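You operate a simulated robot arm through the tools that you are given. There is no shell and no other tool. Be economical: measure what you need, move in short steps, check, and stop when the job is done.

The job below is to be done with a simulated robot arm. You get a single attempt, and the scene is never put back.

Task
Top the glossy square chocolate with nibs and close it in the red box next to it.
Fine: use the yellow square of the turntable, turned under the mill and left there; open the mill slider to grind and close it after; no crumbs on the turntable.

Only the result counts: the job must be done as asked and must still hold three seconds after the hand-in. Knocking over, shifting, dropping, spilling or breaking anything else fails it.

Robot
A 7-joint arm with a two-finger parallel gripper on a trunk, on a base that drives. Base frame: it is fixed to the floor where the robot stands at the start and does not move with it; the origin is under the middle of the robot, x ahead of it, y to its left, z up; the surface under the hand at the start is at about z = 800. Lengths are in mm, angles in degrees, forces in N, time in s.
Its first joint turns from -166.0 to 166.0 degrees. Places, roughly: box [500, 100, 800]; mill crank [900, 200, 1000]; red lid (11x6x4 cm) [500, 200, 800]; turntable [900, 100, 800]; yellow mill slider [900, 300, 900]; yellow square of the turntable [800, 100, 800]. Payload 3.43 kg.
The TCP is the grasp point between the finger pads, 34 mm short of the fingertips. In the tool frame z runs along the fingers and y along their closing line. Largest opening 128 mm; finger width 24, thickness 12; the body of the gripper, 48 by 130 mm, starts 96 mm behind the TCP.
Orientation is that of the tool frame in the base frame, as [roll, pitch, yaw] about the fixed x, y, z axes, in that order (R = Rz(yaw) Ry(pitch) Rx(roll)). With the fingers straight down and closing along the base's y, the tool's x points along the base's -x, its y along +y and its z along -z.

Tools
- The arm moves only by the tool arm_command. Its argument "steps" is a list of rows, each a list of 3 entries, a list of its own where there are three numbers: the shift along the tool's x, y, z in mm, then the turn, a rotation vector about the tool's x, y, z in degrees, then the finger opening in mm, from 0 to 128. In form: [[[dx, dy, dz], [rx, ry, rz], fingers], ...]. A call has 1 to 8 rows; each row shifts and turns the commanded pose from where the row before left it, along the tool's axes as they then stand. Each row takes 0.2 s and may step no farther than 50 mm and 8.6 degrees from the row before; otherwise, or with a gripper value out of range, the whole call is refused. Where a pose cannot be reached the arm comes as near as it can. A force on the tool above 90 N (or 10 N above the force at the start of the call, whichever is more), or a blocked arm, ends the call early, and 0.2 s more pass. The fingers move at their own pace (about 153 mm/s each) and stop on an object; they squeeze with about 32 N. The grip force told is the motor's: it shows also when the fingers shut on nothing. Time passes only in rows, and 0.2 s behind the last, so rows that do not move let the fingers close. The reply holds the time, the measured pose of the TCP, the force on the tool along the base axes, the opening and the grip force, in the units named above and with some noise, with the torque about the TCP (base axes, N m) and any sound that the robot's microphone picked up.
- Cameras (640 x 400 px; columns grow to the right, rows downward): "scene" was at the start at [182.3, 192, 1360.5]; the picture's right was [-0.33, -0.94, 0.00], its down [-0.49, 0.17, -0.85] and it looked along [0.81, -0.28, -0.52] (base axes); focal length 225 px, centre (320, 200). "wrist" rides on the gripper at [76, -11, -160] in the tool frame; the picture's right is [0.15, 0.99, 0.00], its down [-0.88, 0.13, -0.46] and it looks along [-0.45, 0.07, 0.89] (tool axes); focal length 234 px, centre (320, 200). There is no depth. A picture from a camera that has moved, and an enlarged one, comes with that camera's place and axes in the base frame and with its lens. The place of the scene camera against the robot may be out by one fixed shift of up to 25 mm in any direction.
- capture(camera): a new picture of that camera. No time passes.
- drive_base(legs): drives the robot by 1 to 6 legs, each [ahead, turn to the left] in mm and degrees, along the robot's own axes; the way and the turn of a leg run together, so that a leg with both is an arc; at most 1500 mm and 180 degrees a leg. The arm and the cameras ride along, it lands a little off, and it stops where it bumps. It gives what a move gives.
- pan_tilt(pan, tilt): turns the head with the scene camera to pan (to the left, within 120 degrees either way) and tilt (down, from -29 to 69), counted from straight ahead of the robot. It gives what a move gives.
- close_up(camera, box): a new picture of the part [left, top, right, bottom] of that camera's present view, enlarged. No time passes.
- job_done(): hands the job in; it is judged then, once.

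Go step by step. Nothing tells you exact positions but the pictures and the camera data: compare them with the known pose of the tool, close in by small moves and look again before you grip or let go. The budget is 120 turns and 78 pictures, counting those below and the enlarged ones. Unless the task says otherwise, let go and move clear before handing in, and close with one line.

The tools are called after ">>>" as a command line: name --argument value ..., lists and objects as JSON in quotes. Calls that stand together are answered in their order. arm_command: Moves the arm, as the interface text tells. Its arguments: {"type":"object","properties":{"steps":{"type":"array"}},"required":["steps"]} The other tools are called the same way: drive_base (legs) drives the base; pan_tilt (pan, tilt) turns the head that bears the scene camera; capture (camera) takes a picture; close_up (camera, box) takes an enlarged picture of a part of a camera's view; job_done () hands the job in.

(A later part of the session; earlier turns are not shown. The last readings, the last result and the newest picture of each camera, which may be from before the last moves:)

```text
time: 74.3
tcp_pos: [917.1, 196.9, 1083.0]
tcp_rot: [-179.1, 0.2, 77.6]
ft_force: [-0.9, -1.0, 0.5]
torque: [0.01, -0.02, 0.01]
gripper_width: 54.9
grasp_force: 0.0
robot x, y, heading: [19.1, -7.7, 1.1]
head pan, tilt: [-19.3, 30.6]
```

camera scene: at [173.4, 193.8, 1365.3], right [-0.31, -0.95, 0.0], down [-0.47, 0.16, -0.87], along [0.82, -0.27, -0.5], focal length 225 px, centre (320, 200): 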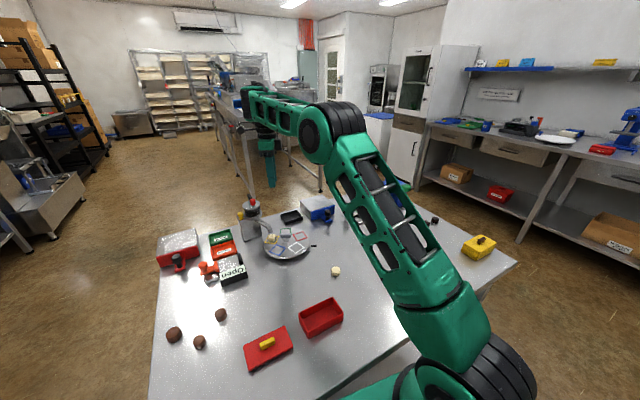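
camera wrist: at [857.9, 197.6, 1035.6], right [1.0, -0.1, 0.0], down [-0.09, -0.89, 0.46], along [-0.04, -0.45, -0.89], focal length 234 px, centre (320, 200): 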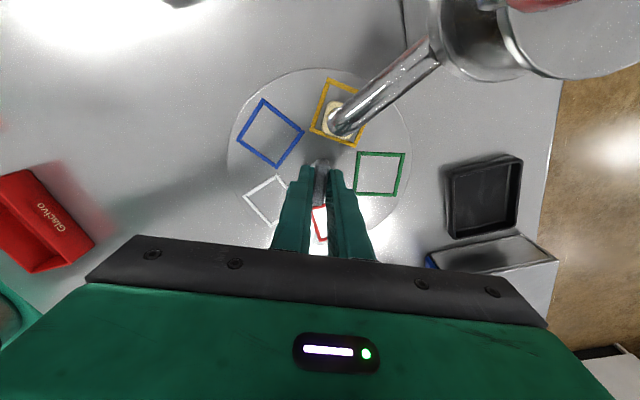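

Move over the slider knob's far position and lower around it.

>>> arm_command --steps '[[[45, 13.6, 0], [0, 0, 0], 55], [[45, 13.6, 0], [0, 0, 0], 55], [[0, 0, 45], [0, 0, 0], 55], [[0, 0, 35], [0, 0, 0], 55], [[0, 0, 0], [0, 0, 0], 55], [[0, 0, 0], [0, 0, 0], 55]]'

>>> close_up --camera "wrist" --box '[192, 60, 448, 220]'

```text
time: 75.7
tcp_pos: [962.8, 278.9, 1001.8]
tcp_rot: [-179.1, 0.2, 77.7]
ft_force: [0.2, -0.2, -0.4]
torque: [0.02, 0.01, 0.01]
gripper_width: 55.0
grasp_force: 0.0
robot x, y, heading: [14.9, -7.1, 0.9]
head pan, tilt: [-19.3, 30.6]
```

```text
2.50 times, centred on (320, 140) of wrist
camera zoom: at [969.5, 356.6, 1162.3], right [1.0, -0.07, -0.02], down [-0.05, -0.89, 0.46], along [-0.05, -0.46, -0.89], focal length 585 px, centre (320, 350)
```

zoom: 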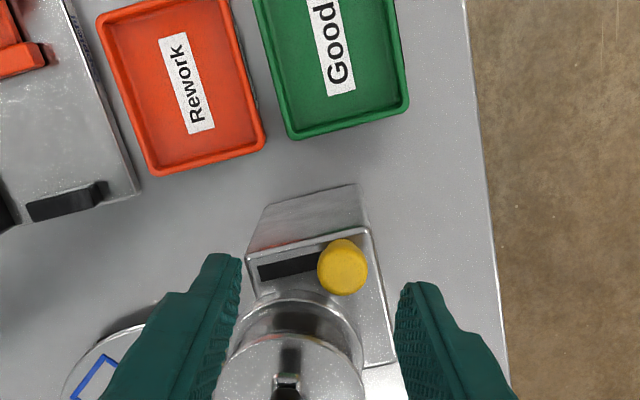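

The knob is between the fingers. Lower and close on it.

>>> arm_command --steps '[[[0, 3, 30], [0, 0, 0], 55], [[0, 0, 27], [0, 0, 0], 55], [[0, 0, 0], [0, 0, 0], 55], [[0, 0, 0], [0, 0, 0], 30], [[0, 0, 0], [0, 0, 0], 10], [[0, 0, 0], [0, 0, 0], 10]]'

```text
time: 77.1
tcp_pos: [964.2, 280.0, 944.6]
tcp_rot: [-179.1, 0.3, 77.6]
ft_force: [1.2, -5.6, -1.8]
torque: [-0.25, -0.29, 0.18]
gripper_width: 21.1
grasp_force: 44.9
robot x, y, heading: [19.5, -7.0, 1.4]
head pan, tilt: [-19.3, 30.6]
```

Gripped. Slide it back toward -x.

>>> arm_command --steps '[[[-2.7, -7.5, 0], [0, 0, 0], 10], [[-2.7, -7.5, 0], [0, 0, 0], 10], [[-2.7, -7.5, 0], [0, 0, 0], 10], [[0, 0, 0], [0, 0, 0], 10]]'

>>> arm_command --steps '[[[-0.9, -2.7, 0], [0, 0, 0], 10], [[-0.9, -2.7, 0], [0, 0, 0], 10], [[0, 0, 0], [0, 0, 0], 10]]'

```text
time: 78.1
tcp_pos: [941.1, 274.7, 945.2]
tcp_rot: [-179.1, 0.4, 77.5]
ft_force: [2.2, -18.7, -6.8]
torque: [-0.53, -0.35, 0.19]
gripper_width: 21.2
grasp_force: 44.9
robot x, y, heading: [17.7, -6.9, 1.1]
head pan, tilt: [-19.3, 30.6]
```

```text
time: 78.9
tcp_pos: [938.6, 274.3, 945.1]
tcp_rot: [-179.4, 0.2, 77.7]
ft_force: [44.6, -9.0, -9.7]
torque: [0.36, -1.25, 0.55]
gripper_width: 21.2
grasp_force: 45.3
robot x, y, heading: [18.8, -6.8, 1.3]
head pan, tilt: [-19.3, 30.6]
```

Closed firmly at its near stop. Relax, release, rise, and go back over the turntable bar.

>>> arm_command --steps '[[[0.6, 1.8, 0], [0, 0, 0], 10], [[0, 0, 0], [0, 0, 0], 30], [[0, 0, 0], [0, 0, 0], 50], [[0, 0, -45], [0, 0, 0], 50], [[0, 0, -45], [0, 0, 0], 50], [[0, 0, -45], [0, 0, 0], 45], [[-42, -13.5, 0], [0, 0, 0], 45], [[-42, -13.5, 0], [0, 0, 0], 45]]'

>>> arm_command --steps '[[[-42, -13.5, 0], [0, 0, 0], 45], [[-42, -13.5, 0], [0, 0, 0], 45], [[0, 0, 45], [0, 0, 0], 45], [[0, 0, 45], [0, 0, 0], 45], [[0, 0, 40], [0, 0, 0], 45], [[0, 0, 0], [0, 0, 0], 45], [[0, 0, 0], [0, 0, 0], 45]]'

>>> close_up --camera "wrist" --box '[224, 90, 416, 210]'

```text
time: 80.7
tcp_pos: [892.1, 199.3, 1080.4]
tcp_rot: [-179.0, 0.3, 77.9]
ft_force: [-0.2, 0.3, -1.0]
torque: [-0.07, -0.01, 0.01]
gripper_width: 45.0
grasp_force: 0.0
robot x, y, heading: [18.2, -9.6, 1.3]
head pan, tilt: [-19.3, 30.6]
```

```text
time: 82.3
tcp_pos: [847.7, 123.2, 952.8]
tcp_rot: [-179.0, 0.2, 77.7]
ft_force: [-1.3, 0.0, 0.4]
torque: [0.01, -0.04, -0.01]
gripper_width: 45.1
grasp_force: 0.0
robot x, y, heading: [18.1, -7.5, 1.5]
head pan, tilt: [-19.3, 30.6]
```

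```text
3.33 times, centred on (320, 150) of wrist
camera zoom: at [854.6, 199.4, 1111.5], right [1.0, -0.07, -0.02], down [-0.05, -0.89, 0.46], along [-0.05, -0.46, -0.89], focal length 781 px, centre (320, 367)
```

zoom: 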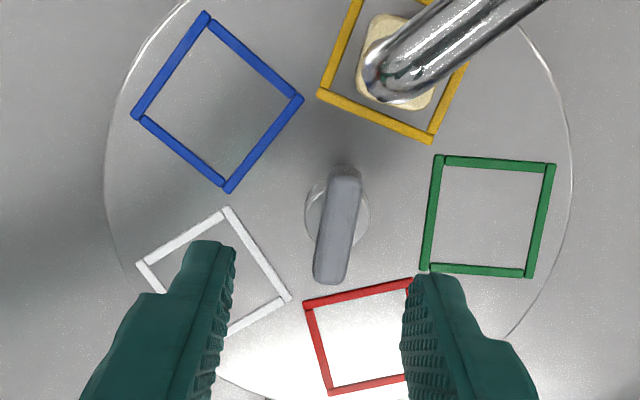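

The disc is undisturbed, bar at ≈(850.5,120). Grip it again and rotate the chocolate out (CCW) gently.

>>> arm_command --steps '[[[-2.2, 3.3, 35], [0, 0, 0], 45], [[0, 0, 42], [0, 0, 0], 45], [[0, 0, 0], [0, 0, 0], 45], [[0, 0, 0], [0, 0, 0], 22], [[0, 0, 0], [0, 0, 0], 0], [[0, 0, 0], [0, 0, 0], 0]]'

>>> arm_command --steps '[[[0, 0, 0], [0, 0, -3], 0], [[0, 0, 0], [0, 0, -5], 0], [[0, 0, 0], [0, 0, -6], 0], [[0, 0, 0], [0, 0, -6], 0], [[0, 0, 0], [0, 0, -6], 0], [[0, 0, 0], [0, 0, -6], 0], [[0, 0, 0], [0, 0, -4], 0], [[0, 0, 0], [0, 0, 0], 0]]'

>>> arm_command --steps '[[[0, 0, 0], [0, 0, -3], 0], [[0, 0, 0], [0, 0, -5], 0], [[0, 0, 0], [0, 0, -6], 0], [[0, 0, 0], [0, 0, -6], 0], [[0, 0, 0], [0, 0, -6], 0], [[0, 0, 0], [0, 0, -6], 0], [[0, 0, 0], [0, 0, -4], 0], [[0, 0, 0], [0, 0, 0], 0]]'

```text
time: 83.7
tcp_pos: [851.6, 120.4, 875.6]
tcp_rot: [-179.2, 0.2, 77.6]
ft_force: [21.8, -0.3, -6.3]
torque: [0.4, -1.47, 0.07]
gripper_width: 12.0
grasp_force: 45.6
robot x, y, heading: [19.3, -5.7, 1.2]
head pan, tilt: [-19.3, 30.6]
```

```text
time: 85.5
tcp_pos: [850.8, 119.1, 875.1]
tcp_rot: [-179.4, -0.3, 113.7]
ft_force: [31.9, -1.6, 10.9]
torque: [-0.68, -1.87, 0.08]
gripper_width: 11.6
grasp_force: 44.5
robot x, y, heading: [20.1, -3.6, 1.2]
head pan, tilt: [-19.3, 30.6]
```

```text
time: 87.3
tcp_pos: [853.0, 118.8, 875.2]
tcp_rot: [-179.5, -0.8, 149.7]
ft_force: [29.6, -2.1, 6.5]
torque: [0.09, -1.61, 0.08]
gripper_width: 11.7
grasp_force: 45.2
robot x, y, heading: [23.2, -7.2, 1.0]
head pan, tilt: [-19.3, 30.6]
```

Chocolate is out at ~137°. Release, rise, move above it and look (pictures are getting scarce).

>>> arm_command --steps '[[[-1.3, 0.8, 0], [0, 0, 0], 0], [[0, 0, 0], [0, 0, 0], 20], [[0, 0, 0], [0, 0, 0], 45], [[0, 0, -35], [0, 0, 0], 45], [[0, 0, -35], [0, 0, 6], 45], [[29, 2, 0], [0, 0, 0], 45], [[29, 2, 0], [0, 0, 0], 45], [[0, 0, 0], [0, 0, 0], 45]]'

>>> close_up --camera "wrist" --box '[224, 110, 416, 230]'

```text
time: 89.1
tcp_pos: [807.3, 157.6, 945.6]
tcp_rot: [-179.5, -0.7, 143.8]
ft_force: [0.0, -0.5, -0.2]
torque: [0.01, 0.04, 0.01]
gripper_width: 45.1
grasp_force: 0.0
robot x, y, heading: [19.2, -10.0, 0.9]
head pan, tilt: [-19.3, 30.6]
```

```text
3.33 times, centred on (320, 170) of wrist
camera zoom: at [741.8, 193.4, 1106.9], right [0.47, 0.88, -0.01], down [0.79, -0.42, 0.44], along [0.39, -0.21, -0.9], focal length 781 px, centre (320, 300)
```

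zoom: 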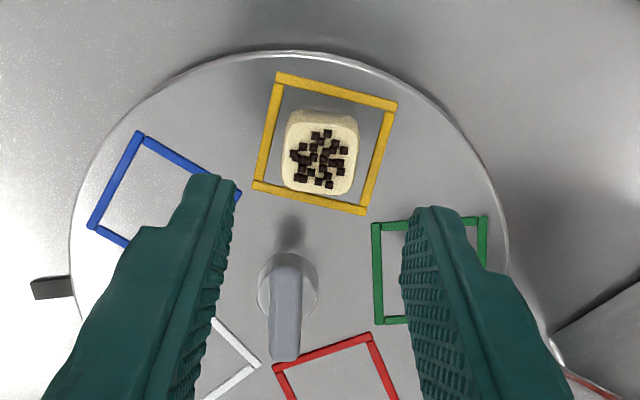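

Topping intact and the hand is centred over it. Before gripping I'll drive back 60 mm so the box and lid come into reach, too.

>>> drive_base --legs '[[-60, 0]]'

>>> arm_command --steps '[[[0, 0, 0], [0, 0, 0], 45], [[0, 0, 0], [0, 0, 0], 45]]'

```text
time: 90.1
tcp_pos: [747.2, 157.5, 945.9]
tcp_rot: [-179.5, -0.7, 143.7]
ft_force: [-0.1, 0.0, -0.7]
torque: [0.02, 0.01, 0.0]
gripper_width: 45.3
grasp_force: 0.1
robot x, y, heading: [-40.4, -8.4, 0.8]
head pan, tilt: [-19.3, 30.6]
```

```text
time: 90.7
tcp_pos: [736.2, 156.1, 955.3]
tcp_rot: [-179.7, -0.2, 143.8]
ft_force: [0.2, -0.5, 0.8]
torque: [0.01, 0.03, 0.01]
gripper_width: 45.1
grasp_force: 0.0
robot x, y, heading: [-40.3, -8.9, 0.9]
head pan, tilt: [-19.3, 30.6]
```

Settled. Now go to (807.4,158), verify the pose numerically, then descend.

>>> arm_command --steps '[[[-28, 22, 0], [0, 0, 0], 45], [[-28.3, 21.7, 0], [0, 0, 0], 45], [[0, 0, 40], [0, 0, 0], 45], [[0, 0, 0], [0, 0, 0], 45], [[0, 0, 0], [0, 0, 0], 45]]'

>>> close_up --camera "wrist" --box '[224, 110, 416, 230]'

```text
time: 91.9
tcp_pos: [807.1, 158.8, 915.2]
tcp_rot: [-179.8, 0.0, 143.8]
ft_force: [0.2, 0.6, 0.1]
torque: [0.01, 0.02, 0.01]
gripper_width: 45.2
grasp_force: 0.0
robot x, y, heading: [-45.0, -8.1, 1.4]
head pan, tilt: [-19.3, 30.6]
```

```text
3.33 times, centred on (320, 170) of wrist
camera zoom: at [739.7, 194.8, 1075.9], right [0.47, 0.88, 0.0], down [0.79, -0.42, 0.45], along [0.4, -0.21, -0.89], focal length 781 px, centre (320, 300)
```

zoom: 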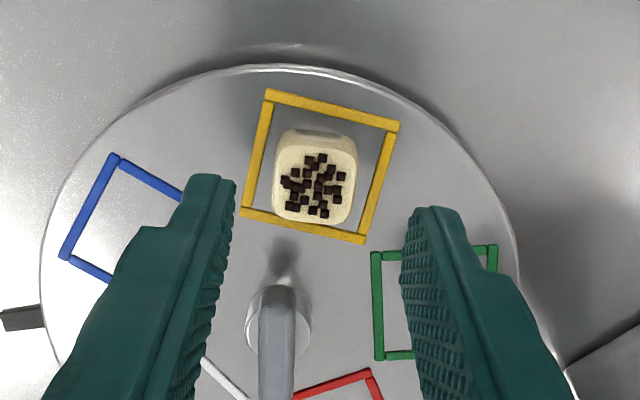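

Centred. Descend and grip.

>>> arm_command --steps '[[[0, 0, 25], [0, 0, 0], 45], [[0, 0, 20], [0, 0, 0], 45], [[0, 0, 8], [0, 0, 0], 45], [[0, 0, 0], [0, 0, 0], 45], [[0, 0, 0], [0, 0, 0], 32], [[0, 0, 0], [0, 0, 0], 15], [[0, 0, 0], [0, 0, 0], 15]]'

```text
time: 93.5
tcp_pos: [808.4, 158.7, 862.3]
tcp_rot: [-179.8, -0.1, 143.6]
ft_force: [-0.5, -0.1, 0.5]
torque: [0.03, 0.0, -0.01]
gripper_width: 25.2
grasp_force: 32.8
robot x, y, heading: [-42.0, -5.5, 1.0]
head pan, tilt: [-19.3, 30.6]
```

Gripped. Lift smoothly, turning toward the box's orientation (~+9°).

>>> arm_command --steps '[[[0, 0, -8], [0, 0, 0], 15], [[0, 0, -20], [0, 0, 0], 15], [[0, 0, -25], [0, 0, -4], 15], [[0, 0, -25], [0, 0, -7], 15], [[0, 0, -12], [0, 0, -8], 15], [[0, 0, 0], [0, 0, -8], 15], [[0, 0, 0], [0, 0, -8], 15], [[0, 0, 0], [0, 0, -6], 15]]'

```text
time: 95.3
tcp_pos: [807.5, 159.5, 952.6]
tcp_rot: [-179.9, -0.2, -175.2]
ft_force: [0.9, 1.2, -0.9]
torque: [0.01, -0.04, -0.01]
gripper_width: 25.5
grasp_force: 32.5
robot x, y, heading: [-43.1, -4.1, 1.2]
head pan, tilt: [-19.3, 30.6]
```

Travel toward the box, stopping short to view it.

>>> arm_command --steps '[[[12, -3, 0], [0, 0, -4], 15], [[26, -5, 0], [0, 0, 0], 15], [[33, -6, 0], [0, 0, 0], 15], [[36, -6, 0], [0, 0, 0], 15], [[36, -6, 0], [0, 0, 0], 15], [[33, -6, 0], [0, 0, 0], 15], [[26, -5, 0], [0, 0, 0], 15], [[14, -2, 0], [0, 0, 0], 15]]'

>>> capture --camera "wrist"

```text
time: 97.1
tcp_pos: [599.4, 87.5, 953.7]
tcp_rot: [179.9, -0.2, -171.3]
ft_force: [-0.3, 0.8, -0.4]
torque: [0.02, 0.04, 0.01]
gripper_width: 25.4
grasp_force: 32.2
robot x, y, heading: [-41.7, -10.2, 1.3]
head pan, tilt: [-19.3, 30.6]
```

```text
3 pictures are left
camera wrist: at [526.2, 65.2, 1114.3], right [-0.29, 0.96, 0.0], down [0.85, 0.26, 0.45], along [0.43, 0.13, -0.89], focal length 234 px, centre (320, 200)
```

wrist: 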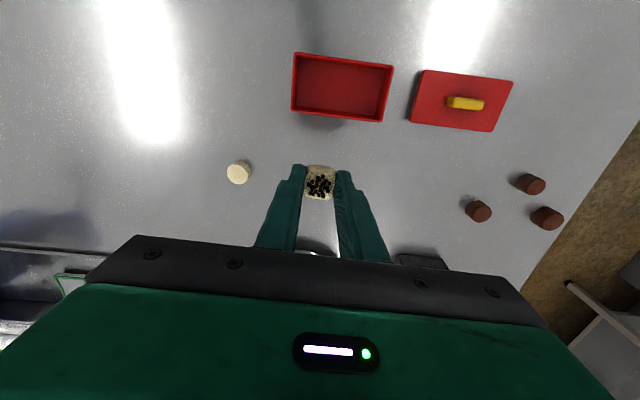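

Box centre ≈(525.5,88.5), lid handle ≈(499,227), both turned ~+10°. Move over the box and lower carefully.

>>> arm_command --steps '[[[16, 3, 0], [0, 0, 0], 15], [[28, 5, 0], [0, 0, 0], 15], [[20, 3, 0], [0, 0, 0], 15], [[9, 1.1, 0], [0, 0, 0], 15], [[0, 0, 15], [0, 0, -1], 15], [[0, 0, 30], [0, 0, 0], 15], [[0, 0, 20], [0, 0, 0], 15], [[0, 0, 0], [0, 0, 0], 15]]'

>>> close_up --camera "scene" --box '[260, 240, 400, 340]'

```text
time: 98.9
tcp_pos: [523.7, 88.9, 887.6]
tcp_rot: [179.9, -0.1, -170.3]
ft_force: [0.2, -0.2, -0.4]
torque: [-0.02, 0.01, -0.02]
gripper_width: 25.0
grasp_force: 32.3
robot x, y, heading: [-40.3, -6.7, 1.1]
head pan, tilt: [-19.3, 30.6]
```

```text
4.00 times, centred on (330, 290) of scene
camera zoom: at [135.6, 194.0, 1360.5], right [-0.31, -0.95, 0.0], down [-0.5, 0.16, -0.85], along [0.81, -0.27, -0.52], focal length 900 px, centre (280, -160)
```

zoom: 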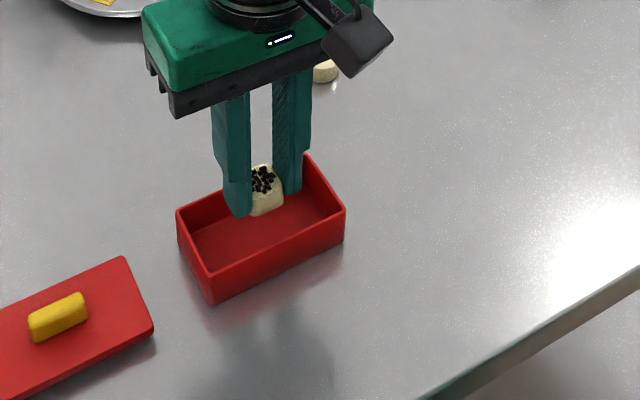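

Above the box centre, clear of the walls. Lower inside.

>>> arm_command --steps '[[[-1, 0, 15], [0, 0, 0], 15], [[0, 0, 15], [0, 0, 0], 15], [[0, 0, 9], [0, 0, 0], 15], [[0, 0, 0], [0, 0, 0], 15]]'

>>> arm_command --steps '[[[0, 0, 2], [0, 0, 0], 15], [[0, 0, 0], [0, 0, 0], 15]]'

```text
time: 99.9
tcp_pos: [525.7, 88.5, 848.8]
tcp_rot: [180.0, -0.3, -170.3]
ft_force: [0.1, 0.4, -0.1]
torque: [0.01, 0.02, -0.01]
gripper_width: 25.2
grasp_force: 32.1
robot x, y, heading: [-41.4, -5.1, 1.3]
head pan, tilt: [-19.3, 30.6]
```

```text
time: 100.5
tcp_pos: [525.8, 88.7, 847.7]
tcp_rot: [180.0, -0.2, -170.3]
ft_force: [-0.2, 0.0, -0.2]
torque: [-0.03, 0.0, 0.0]
gripper_width: 25.4
grasp_force: 31.7
robot x, y, heading: [-39.4, -2.3, 1.0]
head pan, tilt: [-19.3, 30.6]
```

>>> arm_command --steps '[[[0, 0, 2], [0, 0, 0], 15], [[0, 0, 0], [0, 0, 0], 15]]'

>>> arm_command --steps '[[[0, 0, 1.5], [0, 0, 0], 15], [[0, 0, 0], [0, 0, 0], 15]]'

>>> arm_command --steps '[[[0, 0, 1], [0, 0, 0], 15], [[0, 0, 0], [0, 0, 0], 15]]'

```text
time: 101.1
tcp_pos: [526.0, 89.4, 843.8]
tcp_rot: [-180.0, -0.2, -170.3]
ft_force: [0.2, -1.3, 0.2]
torque: [0.02, 0.0, 0.01]
gripper_width: 25.4
grasp_force: 31.7
robot x, y, heading: [-39.6, -8.4, 1.1]
head pan, tilt: [-19.3, 30.6]
```

```text
time: 101.7
tcp_pos: [526.3, 88.7, 842.8]
tcp_rot: [180.0, -0.1, -170.2]
ft_force: [0.2, -0.1, -0.1]
torque: [0.03, -0.01, 0.01]
gripper_width: 25.3
grasp_force: 32.1
robot x, y, heading: [-41.8, -9.5, 1.1]
head pan, tilt: [-19.3, 30.6]
```

```text
time: 102.3
tcp_pos: [525.3, 89.2, 843.2]
tcp_rot: [180.0, -0.2, -170.3]
ft_force: [0.6, 0.0, 0.0]
torque: [0.03, 0.01, 0.02]
gripper_width: 25.4
grasp_force: 32.6
robot x, y, heading: [-38.8, -10.1, 1.0]
head pan, tilt: [-19.3, 30.6]
```

No contact yet; a few more small steps.

>>> arm_command --steps '[[[0, 0, 1], [0, 0, 0], 15], [[0, 0, 0], [0, 0, 0], 15]]'

>>> arm_command --steps '[[[0, 0, 1], [0, 0, 0], 15], [[0, 0, 0], [0, 0, 0], 15]]'

```text
time: 102.9
tcp_pos: [526.0, 89.2, 841.5]
tcp_rot: [180.0, -0.1, -170.3]
ft_force: [0.8, -0.1, 6.6]
torque: [0.0, -0.05, 0.01]
gripper_width: 24.9
grasp_force: 32.4
robot x, y, heading: [-44.4, -4.2, 0.9]
head pan, tilt: [-19.3, 30.6]
```

```text
time: 103.5
tcp_pos: [526.0, 89.2, 842.1]
tcp_rot: [-180.0, -0.1, -170.3]
ft_force: [0.4, 0.0, 19.6]
torque: [0.03, -0.08, -0.03]
gripper_width: 25.0
grasp_force: 32.3
robot x, y, heading: [-45.6, -5.2, 1.0]
head pan, tilt: [-19.3, 30.6]
```

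Contact with the box floor. Ease, release and rise straight up, beginning to turn the hand for the lid handle.

>>> arm_command --steps '[[[0, 0, -1.3], [0, 0, 0], 15], [[0, 0, 0], [0, 0, 0], 32], [[0, 0, 0], [0, 0, 0], 42], [[0, 0, -20], [0, 0, 0], 42], [[0, 0, -45], [0, 0, 0], 42], [[0, 0, -45], [0, 0, 0], 42], [[0, 0, 0], [0, 0, 8.2], 42], [[0, 0, 0], [0, 0, 8.2], 42]]'

>>> arm_command --steps '[[[0, 0, 0], [0, 0, 8.2], 42], [[0, 0, 0], [0, 0, 8.2], 42], [[0, 0, 0], [0, 0, 8.2], 42], [[0, 0, 0], [0, 0, 8.2], 42], [[0, 0, 0], [0, 0, 8.2], 42], [[0, 0, 0], [0, 0, 8.2], 42], [[0, 0, 0], [0, 0, 8.2], 42], [[0, 0, 0], [0, 0, 8.2], 42]]'

>>> arm_command --steps '[[[0, 0, 0], [0, 0, 8], 42], [[0, 0, 0], [0, 0, 0], 42]]'

```text
time: 105.3
tcp_pos: [525.9, 89.6, 949.7]
tcp_rot: [-179.9, -0.2, 173.2]
ft_force: [-0.1, 0.5, -1.0]
torque: [0.0, 0.01, 0.0]
gripper_width: 41.9
grasp_force: 0.1
robot x, y, heading: [-45.8, -3.2, 1.2]
head pan, tilt: [-19.3, 30.6]
```

```text
time: 107.1
tcp_pos: [525.8, 89.3, 951.6]
tcp_rot: [-179.7, -0.1, 107.6]
ft_force: [0.2, 0.1, 0.2]
torque: [0.02, -0.01, -0.01]
gripper_width: 42.1
grasp_force: 0.0
robot x, y, heading: [-44.7, -9.1, 0.9]
head pan, tilt: [-19.3, 30.6]
```

```text
time: 107.7
tcp_pos: [525.4, 87.6, 951.7]
tcp_rot: [-179.8, 0.0, 99.6]
ft_force: [0.3, -0.6, 0.3]
torque: [0.01, 0.01, 0.0]
gripper_width: 41.9
grasp_force: 0.0
robot x, y, heading: [-45.8, -9.0, 1.2]
head pan, tilt: [-19.3, 30.6]
```

Hand turned to yaw ~99.6, matching the handle. Move above the lid handle and take a close look.

>>> arm_command --steps '[[[40, -0.6, 0], [0, 0, 0], 42], [[40, -0.6, 0], [0, 0, 0], 42], [[40, -0.6, 0], [0, 0, 0], 42], [[21.4, -0.6, 25], [0, 0, 0], 42], [[0, 0, 25], [0, 0, 0], 42], [[0, 0, 0], [0, 0, 0], 42], [[0, 0, 0], [0, 0, 0], 42]]'

>>> capture --camera "wrist"

```text
time: 109.3
tcp_pos: [499.8, 228.8, 901.1]
tcp_rot: [-179.7, 0.0, 99.7]
ft_force: [0.5, 0.4, 0.2]
torque: [0.02, -0.01, -0.02]
gripper_width: 41.9
grasp_force: 0.1
robot x, y, heading: [-41.8, -3.7, 1.1]
head pan, tilt: [-19.3, 30.6]
```

```text
1 pictures are left
camera wrist: at [475.5, 301.0, 1061.6], right [0.95, 0.31, 0.0], down [0.28, -0.85, 0.46], along [0.14, -0.43, -0.89], focal length 234 px, centre (320, 200)
```

wrist: 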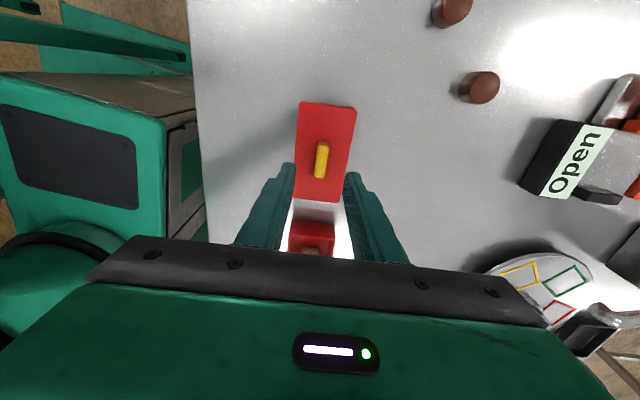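

Combining both views: handle at ≈(498.7,232), top ≈825. Lower around it in steps.

>>> arm_command --steps '[[[3.5, -0.7, 20], [0, 0, 0], 42], [[0, 0, 20], [0, 0, 0], 42], [[0, 0, 10], [0, 0, 0], 42], [[0, 0, 0], [0, 0, 0], 42]]'

>>> arm_command --steps '[[[0, 0, 3], [0, 0, 0], 42], [[0, 0, 0], [0, 0, 0], 42]]'

>>> arm_command --steps '[[[0, 0, 2], [0, 0, 0], 42], [[0, 0, 0], [0, 0, 0], 42]]'

```text
time: 110.3
tcp_pos: [499.0, 231.6, 852.2]
tcp_rot: [-179.8, 0.0, 99.7]
ft_force: [1.1, -0.5, 0.0]
torque: [-0.04, 0.02, 0.01]
gripper_width: 42.1
grasp_force: 0.2
robot x, y, heading: [-40.4, -7.5, 1.1]
head pan, tilt: [-19.3, 30.6]
```

```text
time: 110.9
tcp_pos: [498.9, 230.3, 849.4]
tcp_rot: [-179.8, 0.1, 99.8]
ft_force: [0.6, -1.4, 10.3]
torque: [-0.02, -0.02, -0.03]
gripper_width: 41.8
grasp_force: 0.1
robot x, y, heading: [-43.2, -8.7, 1.1]
head pan, tilt: [-19.3, 30.6]
```

```text
time: 111.5
tcp_pos: [497.4, 231.6, 849.4]
tcp_rot: [-180.0, 0.0, 99.8]
ft_force: [0.4, -4.1, 49.5]
torque: [-0.12, 0.01, -0.01]
gripper_width: 41.7
grasp_force: 0.1
robot x, y, heading: [-40.7, -9.0, 1.1]
head pan, tilt: [-19.3, 30.6]
```

Fingertips touched the lid plate (≈z 815.5). Back up 2.5 mm and close on the handle.

>>> arm_command --steps '[[[0, 0, -4], [0, 0, 0], 42], [[0, 0, 0], [0, 0, 0], 25], [[0, 0, 0], [0, 0, 0], 5], [[0, 0, 0], [0, 0, 0], 5]]'

>>> arm_command --steps '[[[0, 0, -15], [0, 0, 0], 5], [[0, 0, -30], [0, 0, 0], 5], [[0, 0, -30], [0, 0, 0], 5], [[0, 0, 0], [0, 0, 0], 5]]'

```text
time: 112.5
tcp_pos: [497.9, 230.9, 851.1]
tcp_rot: [-179.7, -0.1, 99.7]
ft_force: [-0.3, 0.2, 0.3]
torque: [0.04, -0.02, 0.03]
gripper_width: 10.1
grasp_force: 32.4
robot x, y, heading: [-44.2, -8.3, 1.0]
head pan, tilt: [-19.3, 30.6]
```

```text
time: 113.5
tcp_pos: [498.4, 232.0, 926.2]
tcp_rot: [-179.8, -0.1, 99.7]
ft_force: [-0.2, -0.5, -0.5]
torque: [0.0, 0.02, -0.01]
gripper_width: 10.3
grasp_force: 32.6
robot x, y, heading: [-40.5, -6.8, 1.1]
head pan, tilt: [-19.3, 30.6]
```

Lid held. Carry it over the box, lower to just above, and use the last picture to check alignment.

>>> arm_command --steps '[[[-25, 0.5, 0], [0, 0, 0], 5], [[-40, 0.7, 0], [0, 0, 0], 5], [[-40, 0.7, 0], [0, 0, 0], 5], [[-30, 0.6, 0], [0, 0, 0], 5], [[-11.7, 0.2, 0], [0, 0, 0], 5], [[0, 0, 14], [0, 0, 0], 5], [[0, 0, 14], [0, 0, 0], 5], [[0, 0, 0], [0, 0, 0], 5]]'

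```text
time: 115.3
tcp_pos: [526.6, 86.8, 897.0]
tcp_rot: [-179.8, 0.0, 99.8]
ft_force: [-0.4, 0.3, -0.8]
torque: [0.01, -0.02, 0.01]
gripper_width: 10.8
grasp_force: 32.3
robot x, y, heading: [-43.8, -9.4, 1.3]
head pan, tilt: [-19.3, 30.6]
```

>>> arm_command --steps '[[[0, 0, 5], [0, 0, 0], 5], [[0, 0, 0], [0, 0, 0], 5]]'

>>> close_up --camera "scene" --box '[280, 265, 380, 335]'

```text
time: 115.9
tcp_pos: [525.5, 86.9, 891.6]
tcp_rot: [-179.8, 0.0, 99.7]
ft_force: [0.9, 0.6, -0.2]
torque: [0.01, 0.02, -0.01]
gripper_width: 10.4
grasp_force: 31.6
robot x, y, heading: [-44.1, -11.9, 1.3]
head pan, tilt: [-19.3, 30.6]
```

```text
5.71 times, centred on (330, 300) of scene
camera zoom: at [135.7, 194.0, 1360.5], right [-0.31, -0.95, 0.0], down [-0.5, 0.16, -0.85], along [0.81, -0.27, -0.52], focal length 1285 px, centre (263, -371)
```

zoom: 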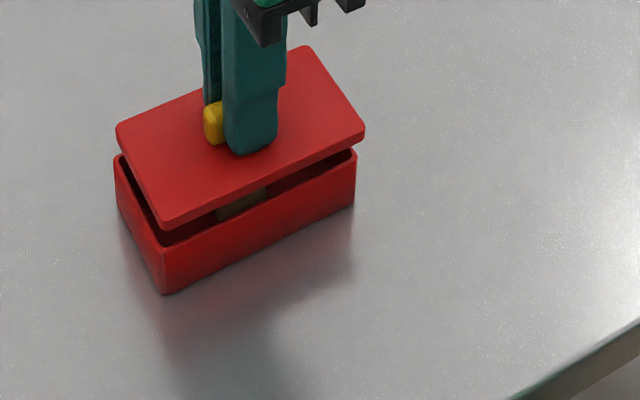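

The lid hovers level over the box but ~2.6 mm too far toward -y. I'll correct and lower in small steps, watching the force.

>>> arm_command --steps '[[[2.3, 1.2, 0], [0, 0, 0], 5], [[0, 0, 2], [0, 0, 0], 5], [[0, 0, 0], [0, 0, 0], 5]]'

>>> arm_command --steps '[[[0, 0, 2], [0, 0, 0], 5], [[0, 0, 0], [0, 0, 0], 5]]'

>>> arm_command --steps '[[[0, 0, 2], [0, 0, 0], 5], [[0, 0, 0], [0, 0, 0], 5]]'

```text
time: 116.7
tcp_pos: [526.6, 89.3, 891.0]
tcp_rot: [-179.8, 0.0, 99.7]
ft_force: [0.9, 0.2, 0.2]
torque: [-0.03, -0.01, 0.0]
gripper_width: 10.7
grasp_force: 32.5
robot x, y, heading: [-41.4, -4.0, 1.2]
head pan, tilt: [-19.3, 30.6]
```

```text
time: 117.3
tcp_pos: [526.7, 90.3, 888.9]
tcp_rot: [-179.8, 0.0, 99.7]
ft_force: [-0.3, 0.5, -0.4]
torque: [-0.01, 0.01, -0.02]
gripper_width: 10.1
grasp_force: 31.7
robot x, y, heading: [-40.5, -5.9, 1.0]
head pan, tilt: [-19.3, 30.6]
```

```text
time: 117.9
tcp_pos: [527.2, 89.8, 886.9]
tcp_rot: [-179.8, 0.0, 99.7]
ft_force: [-0.6, 0.6, -0.5]
torque: [0.01, 0.0, -0.04]
gripper_width: 10.3
grasp_force: 31.9
robot x, y, heading: [-39.7, -8.8, 0.9]
head pan, tilt: [-19.3, 30.6]
```

No contact yet; continue.

>>> arm_command --steps '[[[0, 0, 2], [0, 0, 0], 5], [[0, 0, 0], [0, 0, 0], 5]]'

>>> arm_command --steps '[[[0, 0, 1.5], [0, 0, 0], 5], [[0, 0, 0], [0, 0, 0], 5]]'

>>> arm_command --steps '[[[0, 0, 1.5], [0, 0, 0], 5], [[0, 0, 0], [0, 0, 0], 5]]'

```text
time: 118.5
tcp_pos: [526.6, 89.7, 884.5]
tcp_rot: [-179.8, 0.0, 99.8]
ft_force: [-0.8, 0.1, -0.2]
torque: [0.01, 0.0, 0.02]
gripper_width: 10.2
grasp_force: 31.8
robot x, y, heading: [-41.1, -9.2, 1.1]
head pan, tilt: [-19.3, 30.6]
```

```text
time: 119.1
tcp_pos: [526.6, 89.6, 883.6]
tcp_rot: [-179.8, -0.1, 99.7]
ft_force: [0.4, 0.0, 0.9]
torque: [-0.01, 0.01, -0.02]
gripper_width: 10.6
grasp_force: 32.6
robot x, y, heading: [-44.1, -5.7, 1.4]
head pan, tilt: [-19.3, 30.6]
```

```text
time: 119.7
tcp_pos: [526.8, 90.5, 881.6]
tcp_rot: [-179.8, 0.0, 99.8]
ft_force: [0.8, -0.2, 0.2]
torque: [0.01, -0.01, 0.01]
gripper_width: 10.4
grasp_force: 32.5
robot x, y, heading: [-41.9, -5.0, 1.3]
head pan, tilt: [-19.3, 30.6]
```

>>> arm_command --steps '[[[0, 0, 1.5], [0, 0, 0], 5], [[0, 0, 0], [0, 0, 0], 5]]'

>>> arm_command --steps '[[[0, 0, 1.5], [0, 0, 0], 5], [[0, 0, 0], [0, 0, 0], 5]]'

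>>> arm_command --steps '[[[0, 0, 1.5], [0, 0, 0], 5], [[0, 0, 0], [0, 0, 0], 5]]'

```text
time: 120.3
tcp_pos: [528.0, 89.4, 880.3]
tcp_rot: [-179.8, 0.0, 99.7]
ft_force: [0.3, -0.3, 0.1]
torque: [0.0, 0.0, 0.03]
gripper_width: 10.4
grasp_force: 31.9
robot x, y, heading: [-38.9, -10.5, 1.2]
head pan, tilt: [-19.3, 30.6]
```

```text
time: 120.9
tcp_pos: [526.4, 89.2, 878.2]
tcp_rot: [-179.8, 0.1, 99.7]
ft_force: [-0.1, -0.5, -1.3]
torque: [0.01, 0.02, 0.02]
gripper_width: 10.1
grasp_force: 31.7
robot x, y, heading: [-42.3, -7.0, 0.9]
head pan, tilt: [-19.3, 30.6]
```

```text
time: 121.5
tcp_pos: [527.0, 89.7, 877.0]
tcp_rot: [-179.8, 0.1, 99.6]
ft_force: [0.7, 0.4, -0.6]
torque: [-0.01, -0.02, 0.0]
gripper_width: 10.6
grasp_force: 32.3
robot x, y, heading: [-42.3, -4.7, 1.0]
head pan, tilt: [-19.3, 30.6]
```

>>> arm_command --steps '[[[0, 0, 1.5], [0, 0, 0], 5], [[0, 0, 0], [0, 0, 0], 5]]'

>>> arm_command --steps '[[[0, 0, 1.5], [0, 0, 0], 5], [[0, 0, 0], [0, 0, 0], 5]]'

```text
time: 122.1
tcp_pos: [526.6, 89.9, 876.3]
tcp_rot: [-179.8, -0.1, 99.8]
ft_force: [-0.1, 0.5, 3.8]
torque: [-0.16, -0.07, 0.03]
gripper_width: 10.1
grasp_force: 31.9
robot x, y, heading: [-42.6, -9.0, 0.9]
head pan, tilt: [-19.3, 30.6]
```

```text
time: 122.7
tcp_pos: [526.1, 90.5, 874.6]
tcp_rot: [-179.9, 0.0, 99.7]
ft_force: [-1.5, -1.1, 32.9]
torque: [-0.24, -0.03, -0.02]
gripper_width: 10.4
grasp_force: 31.8
robot x, y, heading: [-44.9, -5.1, 1.3]
head pan, tilt: [-19.3, 30.6]
```

Contact with ~33 N at TCP z≈875. I'll ease the pressure and nudge 1.5 mm sideways to feel whether the lid is nested on the box.

>>> arm_command --steps '[[[0, 0, -1], [0, 0, 0], 5], [[0, 0, 0], [0, 0, 0], 5], [[0, 1.5, 0], [0, 0, 0], 5], [[0, 0, 0], [0, 0, 0], 5]]'

>>> arm_command --steps '[[[0, -3, 0], [0, 0, 0], 5], [[0, 0, 0], [0, 0, 0], 5]]'

```text
time: 123.7
tcp_pos: [525.8, 90.8, 876.0]
tcp_rot: [-179.7, 0.0, 99.8]
ft_force: [-4.0, 1.0, 19.2]
torque: [0.04, 0.12, 0.02]
gripper_width: 10.2
grasp_force: 31.8
robot x, y, heading: [-41.2, -7.1, 1.4]
head pan, tilt: [-19.3, 30.6]
```

```text
time: 124.3
tcp_pos: [526.0, 88.8, 875.2]
tcp_rot: [-179.8, 0.0, 99.8]
ft_force: [8.1, 0.4, 12.5]
torque: [0.0, -0.36, 0.0]
gripper_width: 10.4
grasp_force: 31.8
robot x, y, heading: [-40.2, -6.6, 1.3]
head pan, tilt: [-19.3, 30.6]
```

>>> arm_command --steps '[[[0, 1.5, -1.0], [0, 0, 0], 5], [[0, 0, 0], [0, 0, 0], 5], [[0, 2.5, 0], [0, 0, 0], 5], [[0, 0, 0], [0, 0, 0], 5]]'

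>>> arm_command --steps '[[[0, -2.5, 0], [0, 0, 0], 5], [[0, -2.5, 0], [0, 0, 0], 5], [[0, 0, 0], [0, 0, 0], 5]]'

```text
time: 125.3
tcp_pos: [528.6, 89.0, 876.5]
tcp_rot: [-179.7, -0.1, 99.8]
ft_force: [-0.4, 1.9, -0.2]
torque: [-0.04, 0.03, 0.03]
gripper_width: 10.4
grasp_force: 31.8
robot x, y, heading: [-39.3, -8.4, 0.9]
head pan, tilt: [-19.3, 30.6]
```

```text
time: 126.1
tcp_pos: [524.3, 88.4, 875.5]
tcp_rot: [-179.8, -0.1, 99.7]
ft_force: [0.3, 0.0, 0.2]
torque: [-0.01, 0.01, -0.03]
gripper_width: 10.2
grasp_force: 32.1
robot x, y, heading: [-40.7, -9.6, 1.0]
head pan, tilt: [-19.3, 30.6]
```

>>> arm_command --steps '[[[0, -2, 0], [0, 0, 0], 5], [[0, -1.5, 0], [0, 0, 0], 5], [[0, 0, 0], [0, 0, 0], 5]]'

>>> arm_command --steps '[[[0, 4, 0], [0, 0, 0], 5], [[0, 4, 0], [0, 0, 0], 5], [[0, 3, 0], [0, 0, 0], 5], [[0, 0, 0], [0, 0, 0], 5]]'

```text
time: 126.9
tcp_pos: [519.9, 88.2, 876.7]
tcp_rot: [-179.8, 0.0, 99.7]
ft_force: [0.8, 0.1, -0.3]
torque: [-0.01, 0.01, 0.02]
gripper_width: 10.3
grasp_force: 32.2
robot x, y, heading: [-42.3, -6.2, 1.0]
head pan, tilt: [-19.3, 30.6]
```

```text
time: 127.9
tcp_pos: [530.7, 90.4, 876.2]
tcp_rot: [-179.9, 0.0, 99.8]
ft_force: [-0.9, -0.5, -0.3]
torque: [0.01, -0.01, -0.02]
gripper_width: 10.1
grasp_force: 32.0
robot x, y, heading: [-42.0, -7.1, 1.4]
head pan, tilt: [-19.3, 30.6]
```

I can't tell nesting from side force alone (a light box would just ride along). I'll recentre, lift 14 mm, shift 12 mm along the long side and feel the contact height: a lipped lid would touch ~10 mm higher.

>>> arm_command --steps '[[[0, -2.5, 0], [0, 0, 0], 5], [[0, -2.5, 0], [0, 0, 0], 5], [[0, 0, -7], [0, 0, 0], 5], [[0, 0, -8], [0, 0, 0], 5], [[12, 0, 0], [0, 0, 0], 5], [[0, 0, 0], [0, 0, 0], 5]]'

>>> arm_command --steps '[[[0, 0, 3], [0, 0, 0], 5], [[0, 0, 1.5], [0, 0, 0], 5], [[0, 0, 0], [0, 0, 0], 5]]'

>>> arm_command --steps '[[[0, 0, 1.5], [0, 0, 0], 5], [[0, 0, 0], [0, 0, 0], 5]]'

>>> arm_command --steps '[[[0, 0, 1.5], [0, 0, 0], 5], [[0, 0, 0], [0, 0, 0], 5]]'

```text
time: 129.3
tcp_pos: [523.3, 101.4, 891.2]
tcp_rot: [-179.8, 0.0, 99.7]
ft_force: [0.6, -0.7, 0.0]
torque: [-0.02, -0.01, 0.01]
gripper_width: 10.0
grasp_force: 31.7
robot x, y, heading: [-38.0, -9.8, 1.0]
head pan, tilt: [-19.3, 30.6]
```

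```text
time: 130.1
tcp_pos: [525.4, 100.8, 888.9]
tcp_rot: [-179.8, 0.1, 99.7]
ft_force: [-0.1, -0.5, -0.1]
torque: [-0.03, 0.03, -0.03]
gripper_width: 10.4
grasp_force: 31.6
robot x, y, heading: [-40.6, -3.7, 0.8]
head pan, tilt: [-19.3, 30.6]
```

```text
time: 130.7
tcp_pos: [524.4, 101.1, 884.4]
tcp_rot: [-179.8, 0.1, 99.8]
ft_force: [0.0, 0.3, 0.3]
torque: [0.01, 0.02, 0.0]
gripper_width: 10.1
grasp_force: 32.0
robot x, y, heading: [-43.4, -4.8, 0.9]
head pan, tilt: [-19.3, 30.6]
```

```text
time: 131.3
tcp_pos: [524.0, 101.5, 884.7]
tcp_rot: [-179.8, 0.0, 99.7]
ft_force: [0.5, 0.4, 0.8]
torque: [0.03, -0.01, 0.02]
gripper_width: 10.3
grasp_force: 31.8
robot x, y, heading: [-41.8, -7.5, 1.3]
head pan, tilt: [-19.3, 30.6]
```

>>> arm_command --steps '[[[0, 0, 2], [0, 0, 0], 5], [[0, 0, 0], [0, 0, 0], 5]]'

>>> arm_command --steps '[[[0, 0, 2], [0, 0, 0], 5], [[0, 0, 0], [0, 0, 0], 5]]'

>>> arm_command --steps '[[[0, 0, 1.5], [0, 0, 0], 5], [[0, 0, 0], [0, 0, 0], 5]]'

>>> arm_command --steps '[[[0, 0, 1.5], [0, 0, 0], 5], [[0, 0, 0], [0, 0, 0], 5]]'

```text
time: 131.9
tcp_pos: [525.1, 101.5, 883.3]
tcp_rot: [-179.9, 0.0, 99.6]
ft_force: [-0.1, -0.4, 20.9]
torque: [0.78, 0.12, 0.04]
gripper_width: 10.3
grasp_force: 32.1
robot x, y, heading: [-42.7, -5.4, 0.9]
head pan, tilt: [-19.3, 30.6]
```

```text
time: 132.5
tcp_pos: [524.7, 101.4, 880.5]
tcp_rot: [-179.9, 0.0, 99.8]
ft_force: [1.6, -2.5, 35.8]
torque: [1.32, 0.15, -0.06]
gripper_width: 10.8
grasp_force: 32.1
robot x, y, heading: [-43.0, -8.4, 1.0]
head pan, tilt: [-19.3, 30.6]
```

```text
time: 133.1
tcp_pos: [525.0, 101.5, 878.9]
tcp_rot: [-179.9, 0.0, 99.6]
ft_force: [3.6, -3.7, 48.2]
torque: [1.46, 0.09, -0.03]
gripper_width: 10.5
grasp_force: 32.3
robot x, y, heading: [-44.5, -7.8, 1.4]
head pan, tilt: [-19.3, 30.6]
```

```text
time: 133.7
tcp_pos: [524.6, 101.5, 878.2]
tcp_rot: [-179.9, 0.0, 99.7]
ft_force: [0.1, -6.5, 79.6]
torque: [1.1, 0.24, 0.04]
gripper_width: 10.2
grasp_force: 32.1
robot x, y, heading: [-41.8, -8.6, 1.2]
head pan, tilt: [-19.3, 30.6]
```

Contact came ~8 mm higher with a tilt torque: the lid does have a lip, so the earlier centred position was properly nested. Lift, return to centre, and lower again gently.

>>> arm_command --steps '[[[0, 0, -5], [0, 0, 0], 5], [[0, 0, -8], [0, 0, 0], 5], [[-12, 0, 0], [0, 0, 0], 5], [[0, 0, 0], [0, 0, 0], 5]]'

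>>> arm_command --steps '[[[0, 0, 4], [0, 0, 0], 5], [[0, 0, 3], [0, 0, 0], 5], [[0, 0, 0], [0, 0, 0], 5]]'

```text
time: 134.7
tcp_pos: [527.1, 88.0, 889.1]
tcp_rot: [-179.7, 0.0, 99.8]
ft_force: [1.0, -0.1, 0.1]
torque: [-0.01, -0.01, -0.01]
gripper_width: 10.5
grasp_force: 32.1
robot x, y, heading: [-39.8, -6.4, 1.2]
head pan, tilt: [-19.3, 30.6]
```

```text
time: 135.5
tcp_pos: [526.2, 89.8, 883.0]
tcp_rot: [-179.7, 0.0, 99.7]
ft_force: [0.5, 0.4, -0.4]
torque: [0.01, 0.0, 0.0]
gripper_width: 10.6
grasp_force: 31.9
robot x, y, heading: [-42.5, -9.4, 1.0]
head pan, tilt: [-19.3, 30.6]
```

>>> arm_command --steps '[[[0, 0, 2], [0, 0, 0], 5], [[0, 0, 0], [0, 0, 0], 5]]'

>>> arm_command --steps '[[[0, 0, 2], [0, 0, 0], 5], [[0, 0, 0], [0, 0, 0], 5]]'

```text
time: 136.1
tcp_pos: [527.0, 89.0, 881.0]
tcp_rot: [-179.7, 0.0, 99.7]
ft_force: [0.5, 0.2, -1.1]
torque: [-0.01, 0.01, -0.01]
gripper_width: 10.1
grasp_force: 32.7
robot x, y, heading: [-41.7, -9.3, 1.3]
head pan, tilt: [-19.3, 30.6]
```

```text
time: 136.7
tcp_pos: [526.0, 89.2, 879.1]
tcp_rot: [-179.9, 0.1, 99.7]
ft_force: [-0.7, -1.0, 12.6]
torque: [-0.62, -0.15, -0.01]
gripper_width: 10.4
grasp_force: 32.0
robot x, y, heading: [-42.1, -5.6, 1.1]
head pan, tilt: [-19.3, 30.6]
```

Contact at the -y end (torque −0.6): the lid tipped slightly in the grip. Pressing down gently a bit more should level it into the opening.

>>> arm_command --steps '[[[0, 0, 1.5], [0, 0, 0], 5], [[0, 0, 0], [0, 0, 0], 5]]'

```text
time: 137.3
tcp_pos: [525.7, 90.1, 878.8]
tcp_rot: [-179.8, 0.1, 99.7]
ft_force: [1.8, -0.1, 18.0]
torque: [-0.89, -0.21, 0.02]
gripper_width: 10.4
grasp_force: 32.2
robot x, y, heading: [-41.2, -6.1, 1.4]
head pan, tilt: [-19.3, 30.6]
```

>>> arm_command --steps '[[[0, 0, 1.5], [0, 0, 0], 5], [[0, 0, 0], [0, 0, 0], 5]]'

```text
time: 137.9
tcp_pos: [525.2, 90.1, 876.1]
tcp_rot: [-179.9, 0.0, 99.7]
ft_force: [1.1, -0.5, 15.6]
torque: [-0.72, -0.17, 0.05]
gripper_width: 10.2
grasp_force: 31.7
robot x, y, heading: [-43.4, -8.5, 1.2]
head pan, tilt: [-19.3, 30.6]
```

It is levelling (force not rising). One more step.

>>> arm_command --steps '[[[0, 0, 1.2], [0, 0, 0], 5], [[0, 0, 0], [0, 0, 0], 5]]'

```text
time: 138.5
tcp_pos: [526.1, 90.4, 875.0]
tcp_rot: [-179.7, 0.0, 99.7]
ft_force: [0.2, 3.1, 22.8]
torque: [-0.56, -0.16, 0.02]
gripper_width: 10.1
grasp_force: 32.1
robot x, y, heading: [-43.7, -7.5, 0.9]
head pan, tilt: [-19.3, 30.6]
```

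>>> arm_command --steps '[[[0, 0, 1.2], [0, 0, 0], 5], [[0, 0, 0], [0, 0, 0], 5]]'

```text
time: 139.1
tcp_pos: [524.9, 89.5, 872.9]
tcp_rot: [-179.9, 0.0, 99.6]
ft_force: [-0.9, 0.9, 48.7]
torque: [-0.31, -0.06, 0.0]
gripper_width: 10.5
grasp_force: 31.5
robot x, y, heading: [-43.1, -2.3, 0.9]
head pan, tilt: [-19.3, 30.6]
```

Force is now balanced (49 N, little torque): both ends seated. Ease, release the handle and rise.

>>> arm_command --steps '[[[0, 0, -2], [0, 0, 0], 5], [[0, 0, 0], [0, 0, 0], 14], [[0, 0, 0], [0, 0, 0], 22], [[0, 0, 0], [0, 0, 0], 30], [[0, 0, -20], [0, 0, 0], 30], [[0, 0, -25], [0, 0, 0], 0], [[0, 0, 0], [0, 0, 0], 0]]'

```text
time: 140.7
tcp_pos: [525.9, 89.4, 920.5]
tcp_rot: [-179.7, 0.0, 99.6]
ft_force: [0.2, -0.2, 0.2]
torque: [0.04, 0.01, -0.01]
gripper_width: 0.0
grasp_force: 32.1
robot x, y, heading: [-38.3, -7.8, 1.3]
head pan, tilt: [-19.3, 30.6]
```

Quick level check: touch the lid near each end with the closed fingertips and compare heights.

>>> arm_command --steps '[[[38, 0, 0], [0, 0, 0], 0], [[0, 0, 25], [0, 0, 0], 0], [[0, 0, 15], [0, 0, 0], 0], [[0, 0, 0], [0, 0, 0], 0]]'

>>> arm_command --steps '[[[0, 0, 2], [0, 0, 0], 0], [[0, 0, 0], [0, 0, 0], 0]]'

>>> arm_command --steps '[[[0, 0, 2], [0, 0, 0], 0], [[0, 0, 0], [0, 0, 0], 0]]'

```text
time: 141.7
tcp_pos: [519.2, 127.5, 880.9]
tcp_rot: [-179.8, 0.0, 99.8]
ft_force: [0.5, -0.5, 0.0]
torque: [-0.01, 0.01, 0.02]
gripper_width: 0.0
grasp_force: 31.6
robot x, y, heading: [-40.9, -7.3, 1.4]
head pan, tilt: [-19.3, 30.6]
```

```text
time: 142.3
tcp_pos: [519.6, 127.3, 878.0]
tcp_rot: [-179.8, 0.0, 99.7]
ft_force: [-0.3, 0.2, -0.4]
torque: [-0.02, 0.0, 0.01]
gripper_width: 0.0
grasp_force: 31.9
robot x, y, heading: [-46.5, -5.9, 1.3]
head pan, tilt: [-19.3, 30.6]
```

```text
time: 142.9
tcp_pos: [520.4, 127.3, 877.0]
tcp_rot: [-179.8, -0.1, 99.7]
ft_force: [-0.6, 0.4, -1.1]
torque: [0.0, -0.01, 0.0]
gripper_width: 0.0
grasp_force: 32.6
robot x, y, heading: [-38.9, -6.1, 1.4]
head pan, tilt: [-19.3, 30.6]
```

>>> arm_command --steps '[[[0, 0, 1.5], [0, 0, 0], 0], [[0, 0, 0], [0, 0, 0], 0]]'

>>> arm_command --steps '[[[0, 0, 1.5], [0, 0, 0], 0], [[0, 0, 0], [0, 0, 0], 0]]'

```text
time: 143.5
tcp_pos: [519.6, 127.1, 875.8]
tcp_rot: [-179.8, -0.1, 99.8]
ft_force: [-0.5, 0.4, 8.0]
torque: [0.01, 0.0, 0.0]
gripper_width: 0.0
grasp_force: 31.1
robot x, y, heading: [-45.9, -5.4, 1.1]
head pan, tilt: [-19.3, 30.6]
```

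```text
time: 144.1
tcp_pos: [519.9, 128.0, 874.7]
tcp_rot: [-179.9, 0.0, 99.8]
ft_force: [0.5, -0.9, 28.9]
torque: [-0.14, -0.06, -0.02]
gripper_width: 0.2
grasp_force: 32.0
robot x, y, heading: [-40.9, -9.1, 1.4]
head pan, tilt: [-19.3, 30.6]
```

The +y end touches at TCP z≈875.5, firm. Now the -y end.

>>> arm_command --steps '[[[0, 0, -25], [0, 0, 0], 0], [[0, 0, -20], [0, 0, 0], 0], [[-40, 0, 0], [0, 0, 0], 0], [[-36, 0, 0], [0, 0, 0], 0], [[0, 0, 25], [0, 0, 0], 0], [[0, 0, 16], [0, 0, 0], 0], [[0, 0, 0], [0, 0, 0], 0]]'

>>> arm_command --steps '[[[0, 0, 1.5], [0, 0, 0], 0], [[0, 0, 0], [0, 0, 0], 0]]'

>>> arm_command --steps '[[[0, 0, 1.5], [0, 0, 0], 0], [[0, 0, 0], [0, 0, 0], 0]]'

```text
time: 145.7
tcp_pos: [532.5, 54.3, 878.3]
tcp_rot: [-179.8, 0.0, 99.7]
ft_force: [-0.4, 0.2, 0.2]
torque: [-0.01, 0.01, 0.01]
gripper_width: 0.0
grasp_force: 32.4
robot x, y, heading: [-42.8, -3.6, 1.0]
head pan, tilt: [-19.3, 30.6]
```

```text
time: 146.3
tcp_pos: [533.5, 53.4, 875.0]
tcp_rot: [-179.8, 0.0, 99.7]
ft_force: [-0.3, 0.8, 0.4]
torque: [-0.02, -0.01, -0.02]
gripper_width: 0.2
grasp_force: 32.1
robot x, y, heading: [-41.8, -5.5, 1.2]
head pan, tilt: [-19.3, 30.6]
```

```text
time: 146.9
tcp_pos: [533.2, 52.8, 874.7]
tcp_rot: [-179.8, 0.0, 99.7]
ft_force: [-0.9, -0.1, 13.9]
torque: [0.02, 0.03, 0.01]
gripper_width: 0.0
grasp_force: 32.2
robot x, y, heading: [-41.0, -7.4, 1.2]
head pan, tilt: [-19.3, 30.6]
```

Both ends are at the same height within 0.5 mm: the box is closed properly. Now return to the turntable to put the yellow square back under the mill.

>>> arm_command --steps '[[[0, 0, -45], [0, 0, 0], 0], [[0, 0, -40], [0, 0, 0], 30], [[1.8, 46, 0], [0, 0, 0], 45], [[1.8, 46, 0], [0, 0, 0], 45], [[1.8, 46, 0], [0, 0, 0], 45], [[1.8, 46, 0], [0, 0, 0], 45], [[1.8, 46, 0], [0, 0, 0], 45], [[1.8, 46, 0], [0, 0, 0], 45]]'

>>> arm_command --steps '[[[2, 45, 0], [0, 0, 0], 45], [[0, 0, 0], [0, 0, -8.3], 45], [[0, 0, 0], [0, 0, -8.3], 45], [[0, 0, 0], [0, 0, -8.3], 45], [[0, 0, 0], [0, 0, -8.3], 45], [[0, 0, 0], [0, 0, -8.3], 45], [[0, 0, 0], [0, 0, -8.3], 45], [[0, 0, 0], [0, 0, 0], 45]]'

```text
time: 148.7
tcp_pos: [804.5, 107.7, 958.8]
tcp_rot: [-179.7, 0.0, 99.6]
ft_force: [-0.3, -0.6, 1.5]
torque: [0.0, -0.03, 0.03]
gripper_width: 45.0
grasp_force: 0.1
robot x, y, heading: [-46.0, -7.8, 1.2]
head pan, tilt: [-19.3, 30.6]
```

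```text
time: 150.5
tcp_pos: [847.7, 118.9, 958.4]
tcp_rot: [-179.9, -0.2, 149.6]
ft_force: [-0.3, 1.5, 0.8]
torque: [0.0, -0.02, -0.01]
gripper_width: 45.0
grasp_force: 0.1
robot x, y, heading: [-39.7, -8.2, 1.2]
head pan, tilt: [-19.3, 30.6]
```

Lower around the bar and close.

>>> arm_command --steps '[[[-1.2, 2.5, 40], [0, 0, 0], 45], [[0, 0, 30], [0, 0, 0], 45], [[0, 0, 12.4], [0, 0, 0], 45], [[0, 0, 0], [0, 0, 0], 45], [[0, 0, 0], [0, 0, 0], 22], [[0, 0, 0], [0, 0, 0], 0], [[0, 0, 0], [0, 0, 0], 0]]'

```text
time: 152.1
tcp_pos: [850.1, 119.2, 876.0]
tcp_rot: [-179.8, -0.2, 149.4]
ft_force: [-6.5, -5.9, -0.4]
torque: [-0.01, -0.1, -0.05]
gripper_width: 11.7
grasp_force: 44.5
robot x, y, heading: [-42.6, -7.3, 0.8]
head pan, tilt: [-19.3, 30.6]
```

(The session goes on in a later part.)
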